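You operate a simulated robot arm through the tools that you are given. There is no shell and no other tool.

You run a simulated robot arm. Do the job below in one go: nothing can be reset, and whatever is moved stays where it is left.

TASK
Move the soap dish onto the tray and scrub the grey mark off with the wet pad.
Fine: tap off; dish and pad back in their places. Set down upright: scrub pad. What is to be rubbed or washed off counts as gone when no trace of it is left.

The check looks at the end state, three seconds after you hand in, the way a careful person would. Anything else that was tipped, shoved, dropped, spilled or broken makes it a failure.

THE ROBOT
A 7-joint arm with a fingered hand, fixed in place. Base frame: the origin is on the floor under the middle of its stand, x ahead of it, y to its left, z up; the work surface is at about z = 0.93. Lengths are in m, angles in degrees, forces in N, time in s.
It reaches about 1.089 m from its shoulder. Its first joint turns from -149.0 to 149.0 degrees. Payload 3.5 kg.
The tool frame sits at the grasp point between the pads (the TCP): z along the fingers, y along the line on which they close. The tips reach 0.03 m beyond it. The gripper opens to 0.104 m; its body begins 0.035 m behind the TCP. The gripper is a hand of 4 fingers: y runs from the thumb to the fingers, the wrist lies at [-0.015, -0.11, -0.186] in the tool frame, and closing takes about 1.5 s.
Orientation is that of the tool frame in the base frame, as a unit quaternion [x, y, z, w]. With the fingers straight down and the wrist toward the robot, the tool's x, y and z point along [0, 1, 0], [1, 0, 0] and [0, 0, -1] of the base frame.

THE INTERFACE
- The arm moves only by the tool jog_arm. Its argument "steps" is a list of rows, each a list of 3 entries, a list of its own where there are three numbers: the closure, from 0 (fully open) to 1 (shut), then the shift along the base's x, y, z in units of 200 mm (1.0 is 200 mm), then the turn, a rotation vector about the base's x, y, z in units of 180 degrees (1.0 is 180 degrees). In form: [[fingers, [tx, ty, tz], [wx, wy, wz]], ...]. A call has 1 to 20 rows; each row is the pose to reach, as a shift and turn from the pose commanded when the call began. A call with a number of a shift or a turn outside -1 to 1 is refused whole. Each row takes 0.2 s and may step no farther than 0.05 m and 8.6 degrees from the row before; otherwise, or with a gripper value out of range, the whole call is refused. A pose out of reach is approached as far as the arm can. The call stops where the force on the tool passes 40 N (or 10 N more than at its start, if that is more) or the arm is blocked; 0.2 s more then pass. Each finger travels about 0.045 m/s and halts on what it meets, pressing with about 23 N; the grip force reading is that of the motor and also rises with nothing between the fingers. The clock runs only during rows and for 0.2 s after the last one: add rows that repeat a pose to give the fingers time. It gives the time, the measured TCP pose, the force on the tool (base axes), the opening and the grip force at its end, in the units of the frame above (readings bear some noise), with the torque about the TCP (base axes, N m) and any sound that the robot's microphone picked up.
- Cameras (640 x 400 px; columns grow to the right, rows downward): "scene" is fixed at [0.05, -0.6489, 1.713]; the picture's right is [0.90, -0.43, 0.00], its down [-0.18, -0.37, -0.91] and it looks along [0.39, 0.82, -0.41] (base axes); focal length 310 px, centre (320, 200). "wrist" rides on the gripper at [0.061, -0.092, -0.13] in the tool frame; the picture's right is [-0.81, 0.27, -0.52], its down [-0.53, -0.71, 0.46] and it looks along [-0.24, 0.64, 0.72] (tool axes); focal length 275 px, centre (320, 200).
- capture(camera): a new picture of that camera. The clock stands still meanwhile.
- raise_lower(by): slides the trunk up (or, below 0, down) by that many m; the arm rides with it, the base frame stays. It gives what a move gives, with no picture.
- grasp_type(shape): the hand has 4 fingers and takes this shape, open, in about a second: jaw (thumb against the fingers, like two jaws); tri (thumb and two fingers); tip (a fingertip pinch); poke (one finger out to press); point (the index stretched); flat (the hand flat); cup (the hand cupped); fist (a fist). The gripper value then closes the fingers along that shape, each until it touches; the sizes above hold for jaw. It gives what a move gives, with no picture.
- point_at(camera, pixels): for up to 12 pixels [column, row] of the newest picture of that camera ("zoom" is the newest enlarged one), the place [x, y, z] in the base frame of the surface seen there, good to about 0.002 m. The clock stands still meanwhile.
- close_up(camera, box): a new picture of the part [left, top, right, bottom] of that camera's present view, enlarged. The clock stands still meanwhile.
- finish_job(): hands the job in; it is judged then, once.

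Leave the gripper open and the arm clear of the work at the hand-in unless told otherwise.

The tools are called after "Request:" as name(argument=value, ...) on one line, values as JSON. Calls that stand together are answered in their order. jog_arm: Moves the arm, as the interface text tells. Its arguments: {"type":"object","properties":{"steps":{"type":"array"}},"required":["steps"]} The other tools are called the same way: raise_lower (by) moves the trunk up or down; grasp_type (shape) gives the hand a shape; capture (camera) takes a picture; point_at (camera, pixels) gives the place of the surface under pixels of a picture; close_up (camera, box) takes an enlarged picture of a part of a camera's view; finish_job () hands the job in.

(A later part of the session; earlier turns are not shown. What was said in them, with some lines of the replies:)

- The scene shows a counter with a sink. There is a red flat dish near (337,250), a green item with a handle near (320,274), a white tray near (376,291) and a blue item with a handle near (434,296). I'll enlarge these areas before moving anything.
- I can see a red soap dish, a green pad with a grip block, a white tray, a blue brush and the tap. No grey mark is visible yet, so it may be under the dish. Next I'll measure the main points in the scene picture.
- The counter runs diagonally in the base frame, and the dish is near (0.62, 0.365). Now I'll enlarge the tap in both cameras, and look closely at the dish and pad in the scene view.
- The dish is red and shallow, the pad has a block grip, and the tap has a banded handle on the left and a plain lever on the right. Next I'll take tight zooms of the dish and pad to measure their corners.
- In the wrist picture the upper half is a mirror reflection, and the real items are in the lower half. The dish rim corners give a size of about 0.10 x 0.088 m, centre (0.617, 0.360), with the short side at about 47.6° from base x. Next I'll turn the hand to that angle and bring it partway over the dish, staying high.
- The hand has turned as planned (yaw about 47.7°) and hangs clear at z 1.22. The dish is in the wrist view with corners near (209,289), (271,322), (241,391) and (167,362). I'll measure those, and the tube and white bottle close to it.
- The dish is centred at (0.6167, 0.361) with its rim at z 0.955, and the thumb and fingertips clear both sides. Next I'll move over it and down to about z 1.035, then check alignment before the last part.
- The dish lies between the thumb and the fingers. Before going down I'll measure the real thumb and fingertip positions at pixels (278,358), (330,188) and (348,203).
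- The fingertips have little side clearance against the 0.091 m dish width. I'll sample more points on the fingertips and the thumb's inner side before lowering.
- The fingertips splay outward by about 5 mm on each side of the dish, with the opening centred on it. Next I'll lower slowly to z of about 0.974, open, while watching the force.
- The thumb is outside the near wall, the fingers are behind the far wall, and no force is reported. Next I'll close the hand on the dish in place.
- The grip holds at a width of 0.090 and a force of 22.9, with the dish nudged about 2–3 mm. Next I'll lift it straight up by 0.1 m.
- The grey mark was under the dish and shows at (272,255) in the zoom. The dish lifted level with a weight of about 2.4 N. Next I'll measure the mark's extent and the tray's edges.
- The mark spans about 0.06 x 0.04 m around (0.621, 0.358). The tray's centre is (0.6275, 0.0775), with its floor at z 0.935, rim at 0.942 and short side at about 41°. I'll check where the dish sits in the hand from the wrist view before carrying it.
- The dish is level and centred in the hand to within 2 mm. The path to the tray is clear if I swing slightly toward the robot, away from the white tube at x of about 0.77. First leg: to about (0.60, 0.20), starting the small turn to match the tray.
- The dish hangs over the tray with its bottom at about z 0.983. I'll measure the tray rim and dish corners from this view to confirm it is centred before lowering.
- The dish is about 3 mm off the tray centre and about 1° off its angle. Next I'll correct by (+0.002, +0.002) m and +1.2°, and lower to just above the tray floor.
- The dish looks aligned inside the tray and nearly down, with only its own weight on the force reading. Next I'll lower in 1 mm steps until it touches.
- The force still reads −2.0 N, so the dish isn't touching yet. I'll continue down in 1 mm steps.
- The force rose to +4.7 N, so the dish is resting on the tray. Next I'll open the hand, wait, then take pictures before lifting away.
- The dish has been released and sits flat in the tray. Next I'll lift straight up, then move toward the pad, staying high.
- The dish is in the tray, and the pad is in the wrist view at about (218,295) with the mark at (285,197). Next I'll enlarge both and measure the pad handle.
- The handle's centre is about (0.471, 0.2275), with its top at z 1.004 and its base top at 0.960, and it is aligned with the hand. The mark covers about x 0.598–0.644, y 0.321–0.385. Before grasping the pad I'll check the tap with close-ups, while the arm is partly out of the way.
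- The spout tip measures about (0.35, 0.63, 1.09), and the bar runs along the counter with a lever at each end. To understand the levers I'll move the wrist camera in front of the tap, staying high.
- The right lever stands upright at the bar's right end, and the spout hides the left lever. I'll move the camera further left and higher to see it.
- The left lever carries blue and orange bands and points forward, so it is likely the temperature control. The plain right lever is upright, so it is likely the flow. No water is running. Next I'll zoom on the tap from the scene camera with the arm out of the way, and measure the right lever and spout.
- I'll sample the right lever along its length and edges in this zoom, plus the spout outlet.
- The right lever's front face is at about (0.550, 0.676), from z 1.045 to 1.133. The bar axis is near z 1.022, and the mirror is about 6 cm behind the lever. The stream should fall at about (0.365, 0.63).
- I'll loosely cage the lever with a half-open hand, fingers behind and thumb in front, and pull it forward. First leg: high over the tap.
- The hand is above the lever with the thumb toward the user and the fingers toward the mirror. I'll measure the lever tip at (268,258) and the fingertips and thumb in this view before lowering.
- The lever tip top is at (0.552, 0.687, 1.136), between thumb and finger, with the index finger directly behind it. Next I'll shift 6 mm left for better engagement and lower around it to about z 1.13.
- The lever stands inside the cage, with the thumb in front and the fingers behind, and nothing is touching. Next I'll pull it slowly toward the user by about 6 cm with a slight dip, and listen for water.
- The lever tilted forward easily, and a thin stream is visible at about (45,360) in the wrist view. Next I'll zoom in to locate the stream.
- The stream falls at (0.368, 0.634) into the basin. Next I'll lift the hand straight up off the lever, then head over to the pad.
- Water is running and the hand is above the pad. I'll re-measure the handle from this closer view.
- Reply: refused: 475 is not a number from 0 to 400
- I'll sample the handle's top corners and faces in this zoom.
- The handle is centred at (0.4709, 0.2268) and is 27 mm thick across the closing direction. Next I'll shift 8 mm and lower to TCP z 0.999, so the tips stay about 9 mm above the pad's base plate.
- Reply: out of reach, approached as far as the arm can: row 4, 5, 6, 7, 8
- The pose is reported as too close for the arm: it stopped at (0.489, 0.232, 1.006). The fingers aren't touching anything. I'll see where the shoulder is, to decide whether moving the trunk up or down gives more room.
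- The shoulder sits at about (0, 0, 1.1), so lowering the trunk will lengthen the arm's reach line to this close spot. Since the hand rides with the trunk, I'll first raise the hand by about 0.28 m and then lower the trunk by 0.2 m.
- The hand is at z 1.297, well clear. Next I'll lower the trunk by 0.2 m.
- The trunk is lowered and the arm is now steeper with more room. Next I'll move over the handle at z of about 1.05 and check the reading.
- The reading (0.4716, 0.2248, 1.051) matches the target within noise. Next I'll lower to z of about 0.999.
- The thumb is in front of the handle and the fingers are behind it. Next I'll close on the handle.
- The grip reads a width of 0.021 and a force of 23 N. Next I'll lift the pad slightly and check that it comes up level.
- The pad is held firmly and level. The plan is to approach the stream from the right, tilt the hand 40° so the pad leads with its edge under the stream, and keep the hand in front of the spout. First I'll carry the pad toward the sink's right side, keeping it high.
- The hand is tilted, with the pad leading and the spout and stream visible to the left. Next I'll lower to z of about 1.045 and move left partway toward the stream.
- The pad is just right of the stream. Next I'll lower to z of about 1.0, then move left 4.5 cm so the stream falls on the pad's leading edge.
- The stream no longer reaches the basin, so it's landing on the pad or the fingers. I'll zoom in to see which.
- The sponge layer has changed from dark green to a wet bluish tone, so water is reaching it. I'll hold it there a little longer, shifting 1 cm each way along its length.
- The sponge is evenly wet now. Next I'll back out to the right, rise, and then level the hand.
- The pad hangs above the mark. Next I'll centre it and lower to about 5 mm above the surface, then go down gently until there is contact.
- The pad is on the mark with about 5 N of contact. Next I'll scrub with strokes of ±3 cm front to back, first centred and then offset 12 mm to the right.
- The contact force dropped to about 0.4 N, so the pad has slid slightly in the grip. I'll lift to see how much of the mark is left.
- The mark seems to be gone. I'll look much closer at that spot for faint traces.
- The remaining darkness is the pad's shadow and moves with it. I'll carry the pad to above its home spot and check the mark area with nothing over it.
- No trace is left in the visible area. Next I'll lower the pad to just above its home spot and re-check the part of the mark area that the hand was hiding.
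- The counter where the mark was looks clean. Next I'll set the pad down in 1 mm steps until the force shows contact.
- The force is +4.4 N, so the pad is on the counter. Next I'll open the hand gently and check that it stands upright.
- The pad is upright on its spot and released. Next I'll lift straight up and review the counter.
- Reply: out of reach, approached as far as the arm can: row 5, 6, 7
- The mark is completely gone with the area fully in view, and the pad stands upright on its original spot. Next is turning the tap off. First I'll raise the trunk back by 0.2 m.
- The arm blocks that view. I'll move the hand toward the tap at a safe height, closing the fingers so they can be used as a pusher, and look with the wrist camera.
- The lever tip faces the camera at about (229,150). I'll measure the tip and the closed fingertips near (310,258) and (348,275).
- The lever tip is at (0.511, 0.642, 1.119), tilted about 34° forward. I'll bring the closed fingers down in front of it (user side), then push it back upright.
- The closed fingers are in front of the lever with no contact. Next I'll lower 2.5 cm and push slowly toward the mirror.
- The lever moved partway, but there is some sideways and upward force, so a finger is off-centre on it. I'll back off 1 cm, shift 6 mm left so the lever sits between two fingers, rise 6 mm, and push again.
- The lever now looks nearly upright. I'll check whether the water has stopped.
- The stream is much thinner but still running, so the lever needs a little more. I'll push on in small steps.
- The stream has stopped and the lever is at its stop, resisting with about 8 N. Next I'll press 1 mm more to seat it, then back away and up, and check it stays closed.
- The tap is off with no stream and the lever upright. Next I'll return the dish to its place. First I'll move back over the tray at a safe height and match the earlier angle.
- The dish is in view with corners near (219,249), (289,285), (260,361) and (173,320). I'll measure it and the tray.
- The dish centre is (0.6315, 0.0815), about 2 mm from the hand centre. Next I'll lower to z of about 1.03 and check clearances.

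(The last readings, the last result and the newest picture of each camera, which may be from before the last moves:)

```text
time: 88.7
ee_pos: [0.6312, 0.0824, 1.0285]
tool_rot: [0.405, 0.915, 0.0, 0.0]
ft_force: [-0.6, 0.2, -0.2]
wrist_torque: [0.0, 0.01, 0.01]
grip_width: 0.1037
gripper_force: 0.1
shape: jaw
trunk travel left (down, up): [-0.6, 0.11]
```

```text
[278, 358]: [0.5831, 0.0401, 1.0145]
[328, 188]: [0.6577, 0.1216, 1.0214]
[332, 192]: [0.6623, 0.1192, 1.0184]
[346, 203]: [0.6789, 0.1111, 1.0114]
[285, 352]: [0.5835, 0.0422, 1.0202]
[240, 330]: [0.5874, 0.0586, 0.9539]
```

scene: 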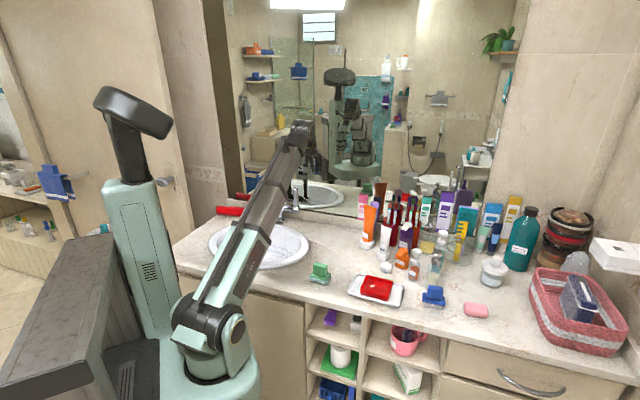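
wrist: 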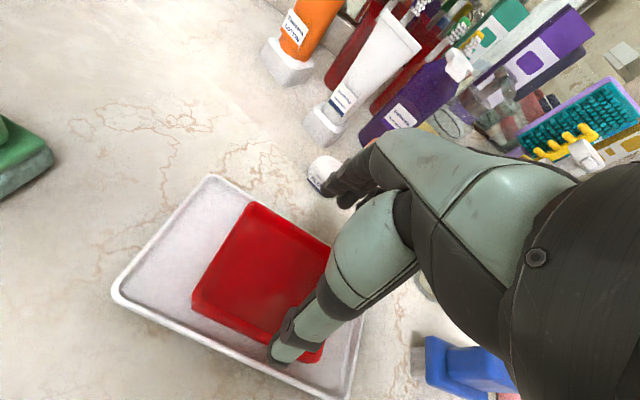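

The thumb side is a few mm tighter than the finger side. Next I'll shift 3 mm toward the user and lower to z of about 0.98, watching the force.

Request:
jog_arm(steps=[[0, [-0.011, -0.01, -0.05], [0, 0, 0]], [0, [-0.011, -0.01, -0.11], [0, 0, 0]], [0, [-0.011, -0.01, -0.16], [0, 0, 0]], [0, [-0.011, -0.01, -0.2], [0, 0, 0]], [0, [-0.011, -0.01, -0.225], [0, 0, 0]], [0, [-0.011, -0.01, -0.245], [0, 0, 0]], [0, [-0.011, -0.01, -0.245], [0, 0, 0]]])

Request:
close_up(camera="scene", box=[335, 235, 425, 310])

Request:
capture(camera="wrist")

```text
time: 90.3
ee_pos: [0.6291, 0.0779, 0.9821]
tool_rot: [0.405, 0.915, 0.0, 0.0]
ft_force: [-0.3, -0.8, 0.1]
wrist_torque: [-0.01, 0.03, 0.01]
grip_width: 0.1036
gripper_force: 0.1
shape: jaw
trunk travel left (down, up): [-0.6, 0.11]
```

```text
5.33 times, centred on (380, 272) of scene
```

zoom: 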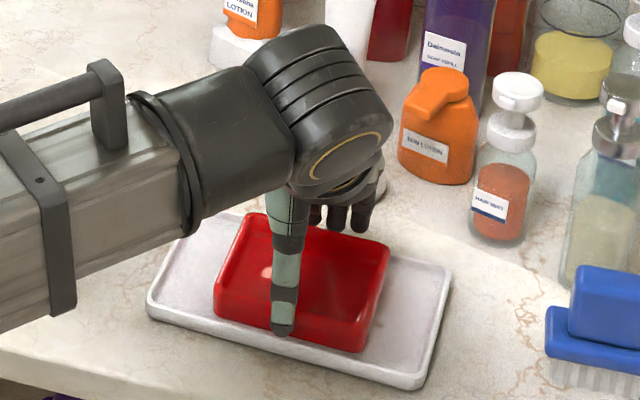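

```text
taken
```

wrist: 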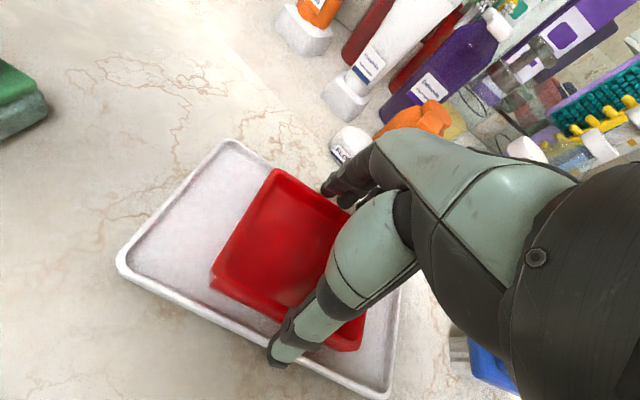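

There's no contact and both sides are straddled. Next I'll lower 3.5 mm more to match the earlier grip height, then close.

Request:
jog_arm(steps=[[0, [0, 0, -0.01], [0, 0, 0]], [0, [0, 0, -0.0175], [0, 0, 0]], [0.05, [0, 0, -0.0175], [0, 0, 0]], [0.1, [0, 0, -0.0175], [0, 0, 0]], [0.15, [0, 0, -0.0175], [0, 0, 0]], [0.2, [0, 0, -0.0175], [0, 0, 0]], [0.3, [0, 0, -0.0175], [0, 0, 0]], [0.4, [0, 0, -0.0175], [0, 0, 0]], [0.5, [0, 0, -0.0175], [0, 0, 0]], [0.5, [0, 0, -0.0175], [0, 0, 0]]])

Request:
close_up(camera="scene", box=[335, 235, 425, 310])

```text
time: 92.5
ee_pos: [0.627, 0.0788, 0.9772]
tool_rot: [0.404, 0.915, -0.001, 0.0]
ft_force: [-0.8, -0.3, -0.2]
wrist_torque: [-0.03, 0.0, 0.0]
grip_width: 0.0904
gripper_force: 23.2
shape: jaw
trunk travel left (down, up): [-0.6, 0.11]
```

```text
5.33 times, centred on (380, 272) of scene
```

zoom: 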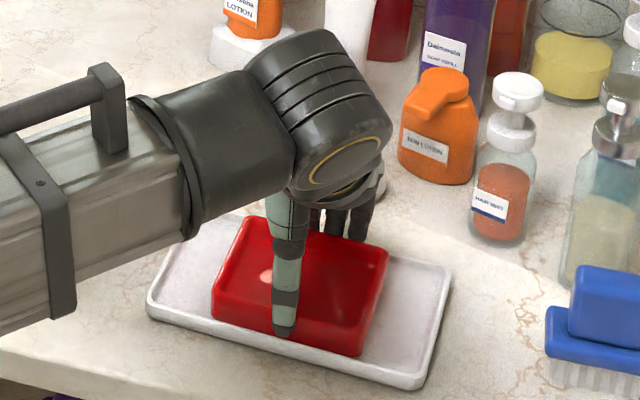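

The dish is gripped (0.0904, 23 N) and the tray is unmoved. Next I'll lift straight up.

Request:
jog_arm(steps=[[0.5, [0, 0, 0.03], [0, 0, 0]], [0.5, [0, 0, 0.1], [0, 0, 0]], [0.5, [0, 0, 0.2], [0, 0, 0]], [0.5, [0, 0, 0.32], [0, 0, 0]], [0.5, [0, 0, 0.45], [0, 0, 0]], [0.5, [0, 0, 0.55], [0, 0, 0]], [0.5, [0, 0, 0.55], [0, 0, 0]]])

Request:
capture(camera="wrist")

Request:
close_up(camera="scene", box=[315, 215, 435, 315])

```text
time: 94.1
ee_pos: [0.6277, 0.0763, 1.0878]
tool_rot: [0.404, 0.915, 0.0, 0.0]
ft_force: [-0.1, 0.0, -1.9]
wrist_torque: [0.02, 0.02, -0.01]
grip_width: 0.0902
gripper_force: 22.8
shape: jaw
trunk travel left (down, up): [-0.6, 0.11]
```

```text
taken
```

wrist: 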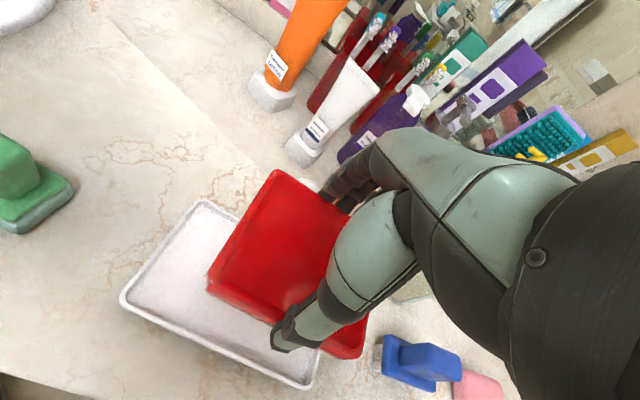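

```text
4.00 times, centred on (375, 265) of scene
```

zoom: 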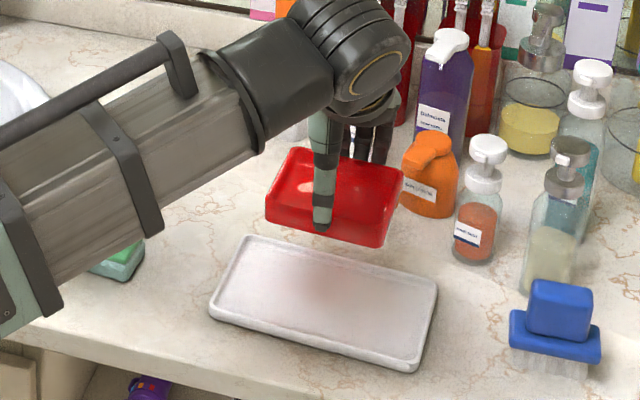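

The dish is level in the hand and the tray is undisturbed. Next I'll retrace the path back toward the dish's home, turning back by 4.5°.

Request:
jog_arm(steps=[[0.5, [-0.03, 0.1, 0.02], [0, 0, 0.005]], [0.5, [-0.06, 0.22, 0.03], [0, 0, 0.01]], [0.5, [-0.09, 0.36, 0.03], [0, 0, 0.015]], [0.5, [-0.12, 0.5, 0.03], [0, 0, 0.02]], [0.5, [-0.14, 0.61, 0.03], [0, 0, 0.025]], [0.5, [-0.14, 0.61, 0.03], [0, 0, 0.025]]])

Request:
jog_arm(steps=[[0.5, [0.01, 0.12, 0], [0, 0, 0]], [0.5, [0.03, 0.27, 0], [0, 0, 0]], [0.5, [0.05, 0.44, 0], [0, 0, 0]], [0.5, [0.07, 0.61, 0], [0, 0, 0]], [0.5, [0.085, 0.73, 0], [0, 0, 0]], [0.5, [0.085, 0.8, 0], [0, 0, 0]], [0.5, [0.085, 0.8, 0], [0, 0, 0]]])

Request:
capture(camera="wrist")

Request:
point_at(camera="wrist", pixels=[[277, 173], [211, 273], [355, 355], [275, 176], [214, 270], [360, 345], [240, 290], [245, 222]])

```text
time: 95.5
ee_pos: [0.5987, 0.1997, 1.0959]
tool_rot: [0.368, 0.93, 0.0, 0.0]
ft_force: [-0.5, -0.3, -2.0]
wrist_torque: [0.03, -0.01, 0.01]
grip_width: 0.0904
gripper_force: 23.2
shape: jaw
trunk travel left (down, up): [-0.6, 0.11]
```

```text
time: 97.1
ee_pos: [0.6161, 0.3614, 1.096]
tool_rot: [0.368, 0.93, 0.0, 0.0]
ft_force: [0.1, -0.4, -1.7]
wrist_torque: [-0.01, -0.01, -0.01]
grip_width: 0.0901
gripper_force: 23.0
shape: jaw
trunk travel left (down, up): [-0.6, 0.11]
```

```text
taken
```

wrist: 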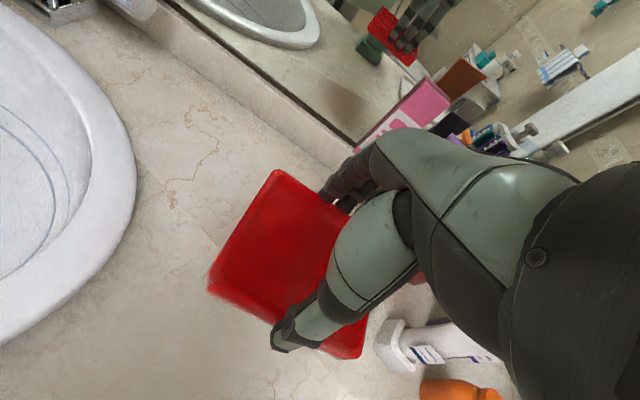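

```text
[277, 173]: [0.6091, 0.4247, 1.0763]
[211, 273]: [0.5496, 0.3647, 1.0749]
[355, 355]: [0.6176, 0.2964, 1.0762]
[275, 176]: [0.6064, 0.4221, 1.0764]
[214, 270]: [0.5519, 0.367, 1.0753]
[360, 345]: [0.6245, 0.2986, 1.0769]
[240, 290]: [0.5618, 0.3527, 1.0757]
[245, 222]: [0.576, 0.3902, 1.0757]
```

The dish sits in the hand exactly as after the first lift. Its home centre is (0.6167, 0.3613), so only about a 2 mm correction is needed. Next I'll lower to about 8 mm above the counter.

Request:
jog_arm(steps=[[0.5, [0.01, 0.0035, -0.1], [0, 0, 0]], [0.5, [0.01, 0.0035, -0.25], [0, 0, 0]], [0.5, [0.01, 0.0035, -0.4], [0, 0, 0]], [0.5, [0.01, 0.0035, -0.5], [0, 0, 0]], [0.5, [0.01, 0.0035, -0.56], [0, 0, 0]], [0.5, [0.01, 0.0035, -0.56], [0, 0, 0]]])

Request:
close_up(camera="scene", box=[305, 210, 369, 265])

```text
time: 98.5
ee_pos: [0.6185, 0.3595, 0.9835]
tool_rot: [0.368, 0.93, 0.0, -0.001]
ft_force: [-0.3, 0.3, -2.3]
wrist_torque: [-0.02, -0.02, 0.01]
grip_width: 0.0904
gripper_force: 22.7
shape: jaw
trunk travel left (down, up): [-0.6, 0.11]
```

```text
7.27 times, centred on (337, 238) of scene
```

zoom: 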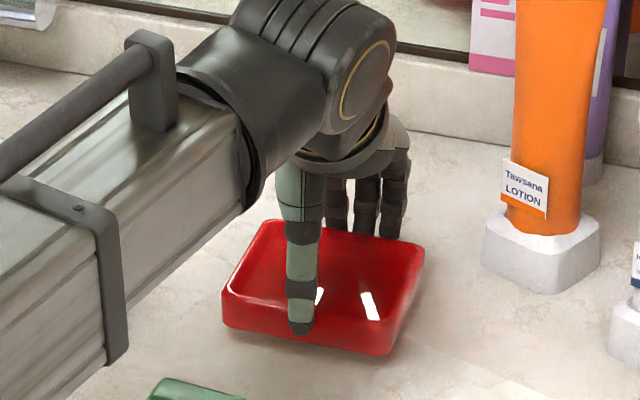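

Compared with the picture before the first grasp, the dish is about 2 mm too far right. I'll correct that and lower in small steps to contact.

Request:
jog_arm(steps=[[0.5, [-0.0075, 0.005, -0.015], [0, 0, 0]], [0.5, [-0.0075, 0.005, -0.03], [0, 0, 0]], [0.5, [-0.0075, 0.005, -0.036], [0, 0, 0]], [0.5, [-0.0075, 0.005, -0.036], [0, 0, 0]]])

```text
time: 99.5
ee_pos: [0.6157, 0.3624, 0.9756]
tool_rot: [0.368, 0.93, 0.0, 0.0]
ft_force: [-0.1, -0.2, -1.4]
wrist_torque: [-0.01, -0.01, 0.02]
grip_width: 0.09
gripper_force: 23.0
shape: jaw
trunk travel left (down, up): [-0.6, 0.11]
```

Still no contact (−1.4 N). I'll continue down 1 mm at a time.

Request:
jog_arm(steps=[[0.5, [0, 0, -0.005], [0, 0, 0]], [0.5, [0, 0, -0.01], [0, 0, 0]], [0.5, [0, 0, -0.01], [0, 0, 0]]])

```text
time: 100.3
ee_pos: [0.6165, 0.3628, 0.9736]
tool_rot: [0.368, 0.93, 0.001, 0.0]
ft_force: [0.4, -1.4, 2.4]
wrist_torque: [-0.03, -0.03, -0.04]
grip_width: 0.0902
gripper_force: 23.1
shape: jaw
trunk travel left (down, up): [-0.6, 0.11]
```

Contact: the force moved from −1.4 to +2.4 N. Next I'll open the hand and look.

Request:
jog_arm(steps=[[0.15, [0, 0, 0], [0, 0, 0]], [0.1, [0, 0, 0], [0, 0, 0]], [0.05, [0, 0, 0], [0, 0, 0]], [0, [0, 0, 0], [0, 0, 0]], [0, [0, 0, 0], [0, 0, 0]], [0, [0, 0, 0], [0, 0, 0]]])

Request:
close_up(camera="scene", box=[305, 210, 369, 265])

Request:
capture(camera="wrist")

```text
time: 101.7
ee_pos: [0.616, 0.3627, 0.9736]
tool_rot: [0.368, 0.93, 0.0, 0.0]
ft_force: [-0.2, -0.3, 0.1]
wrist_torque: [0.0, 0.03, 0.02]
grip_width: 0.1036
gripper_force: 0.0
shape: jaw
trunk travel left (down, up): [-0.6, 0.11]
```

```text
7.27 times, centred on (337, 238) of scene
```

zoom: 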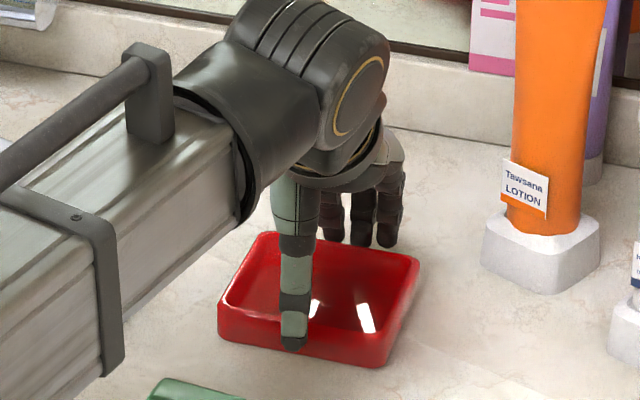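

```text
taken
```

wrist: 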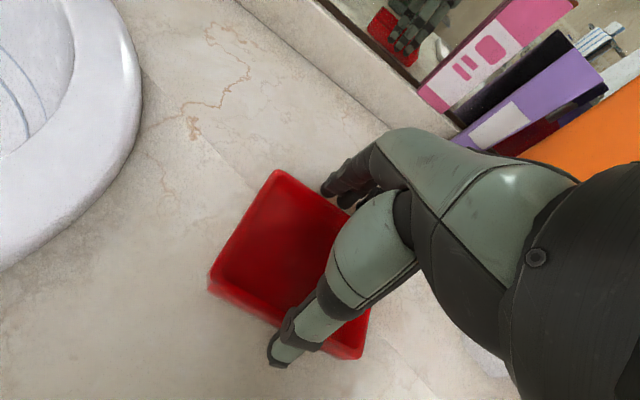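

The dish is back within about 1 mm of its original picture position. Next I'll lift straight up and move clear.

Request:
jog_arm(steps=[[0, [0, 0, 0.06], [0, 0, 0]], [0, [0, 0, 0.18], [0, 0, 0]], [0, [0, 0, 0.36], [0, 0, 0]], [0, [0, 0, 0.56], [0, 0, 0]], [0, [0, 0, 0.78], [0, 0, 0]], [0, [0, 0, 1.0], [0, 0, 0]]])

Request:
jog_arm(steps=[[0, [-0.05, 0.1, 0.2], [0, 0, -0.033]], [0, [-0.1, 0.25, 0.4], [0, 0, -0.066]], [0, [-0.17, 0.42, 0.55], [0, 0, -0.099]], [0, [-0.25, 0.6, 0.68], [0, 0, -0.132]], [0, [-0.33, 0.78, 0.75], [0, 0, -0.165]], [0, [-0.42, 0.95, 0.75], [0, 0, -0.198]], [0, [-0.5, 1.0, 0.75], [0, 0, -0.231]], [0, [-0.5, 1.0, 0.75], [0, 0, -0.26]], [0, [-0.5, 1.0, 0.75], [0, 0, -0.26]]])

Request:
capture(camera="scene")

Request:
close_up(camera="scene", box=[290, 220, 460, 326])

Request:
capture(camera="wrist")

```text
time: 103.1
ee_pos: [0.6161, 0.366, 1.1772]
tool_rot: [0.368, 0.93, 0.0, 0.0]
ft_force: [0.5, -0.1, 0.8]
wrist_torque: [0.01, 0.03, 0.0]
grip_width: 0.1039
gripper_force: 0.1
shape: jaw
trunk travel left (down, up): [-0.6, 0.11]
```

```text
refused: row 2 steps farther than a row can; nothing moved
```

```text
taken
```

scene: 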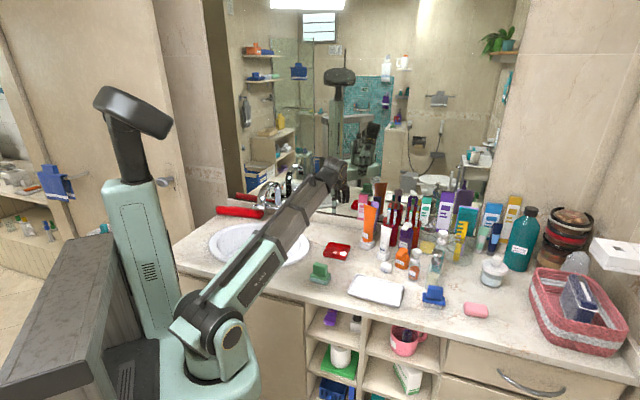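

```text
3.76 times, centred on (375, 273) of scene
```

zoom: 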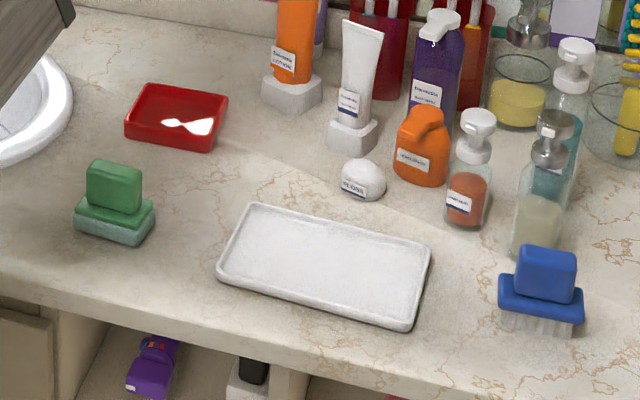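

```text
taken
```

wrist: 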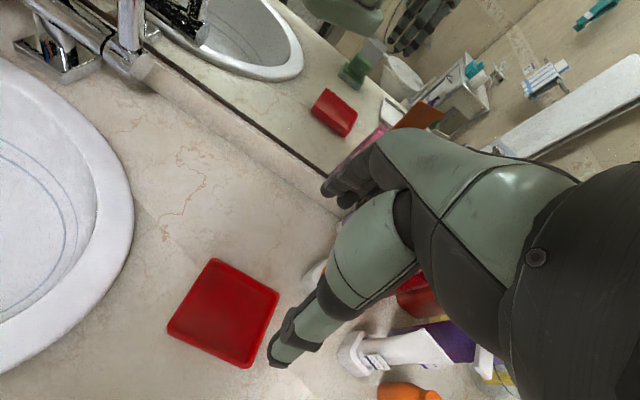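

Everything matches the starting layout: dish and pad in place, tray, brush and bottles unmoved. The retreat was refused because one step was too large, so I'll redo it in smaller steps.

Request:
jog_arm(steps=[[0, [-0.03, 0.06, 0.15], [0, 0, -0.03]], [0, [-0.07, 0.15, 0.3], [0, 0, -0.06]], [0, [-0.12, 0.27, 0.44], [0, 0, -0.09]], [0, [-0.18, 0.41, 0.56], [0, 0, -0.12]], [0, [-0.24, 0.56, 0.66], [0, 0, -0.15]], [0, [-0.31, 0.71, 0.73], [0, 0, -0.18]], [0, [-0.38, 0.86, 0.75], [0, 0, -0.21]], [0, [-0.45, 1.0, 0.75], [0, 0, -0.24]], [0, [-0.5, 1.0, 0.75], [0, 0, -0.26]], [0, [-0.5, 1.0, 0.75], [0, 0, -0.26]]])

Request:
capture(camera="scene")

Request:
close_up(camera="scene", box=[300, 232, 364, 290])

Request:
capture(camera="wrist")

Request:
close_up(camera="scene", box=[210, 160, 340, 290])

```text
time: 105.3
ee_pos: [0.5165, 0.5621, 1.323]
tool_rot: [0.707, 0.707, 0.0, 0.0]
ft_force: [-0.7, -0.4, -0.9]
wrist_torque: [0.02, -0.01, -0.02]
grip_width: 0.1038
gripper_force: 0.0
shape: jaw
trunk travel left (down, up): [-0.6, 0.11]
```

```text
taken
```

scene: 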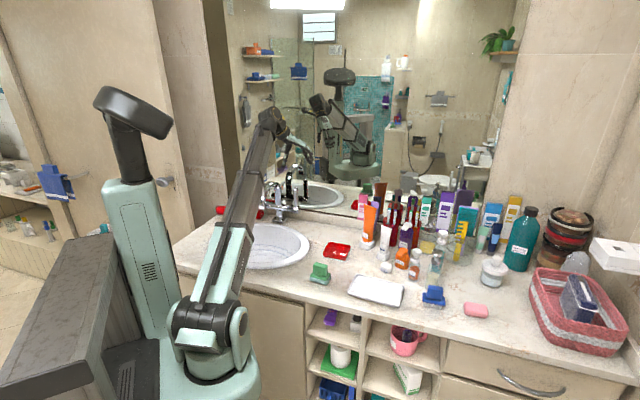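

```text
6.90 times, centred on (332, 261) of scene
```

zoom: 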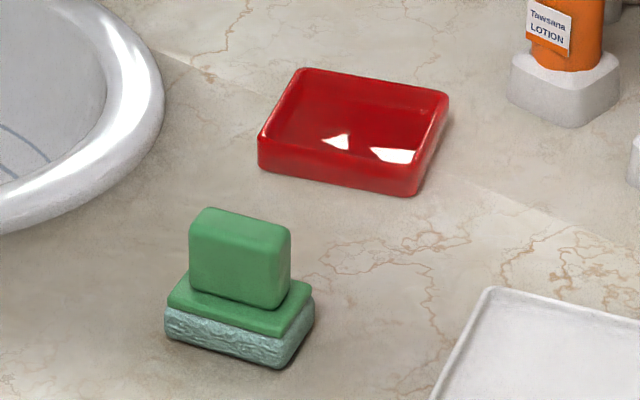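

```text
taken
```

wrist: 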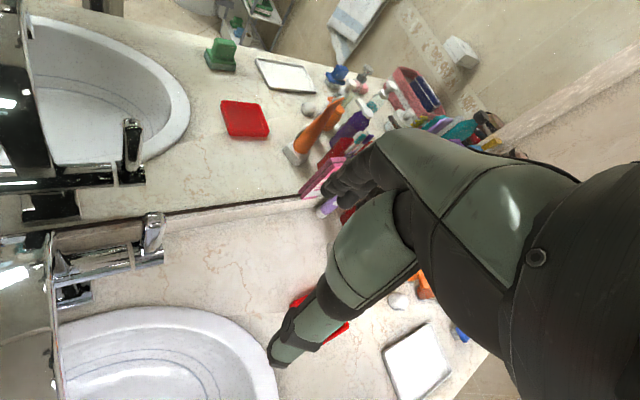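

```text
3.08 times, centred on (275, 225) of scene
```

zoom: 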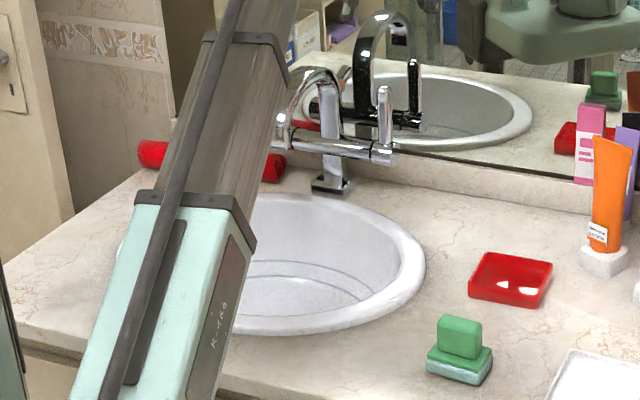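

The final views show:
- the tap lever upright with no water running
- the dish and the upright pad in their original places
- the tray and all other items unmoved
- the hand open and clear of the work

The mark was gone with the area fully in view before the dish went back. I'm handing in now.

Request:
finish_job()

```text
The job is handed in.
```

The grey mark is gone, and I handed the job in. The result of the check hasn't come back to me.

- **Mark:** it was under the soap dish. I moved the dish to the tray, wet the pad under the tap and scrubbed. Close-ups of the bare counter showed no trace before the dish went back.
- **Dish:** I read "dish and pad back in their places" as wanting it returned, so it is back where it started, within about 1–2 mm. It is not on the tray.
- **Pad:** it is upright on its original spot, still wet.
- **Tap:** it is off, with the lever upright and no water running.

In the last pictures the tray, brush and bottles looked unmoved. The hand was open and clear of the work.
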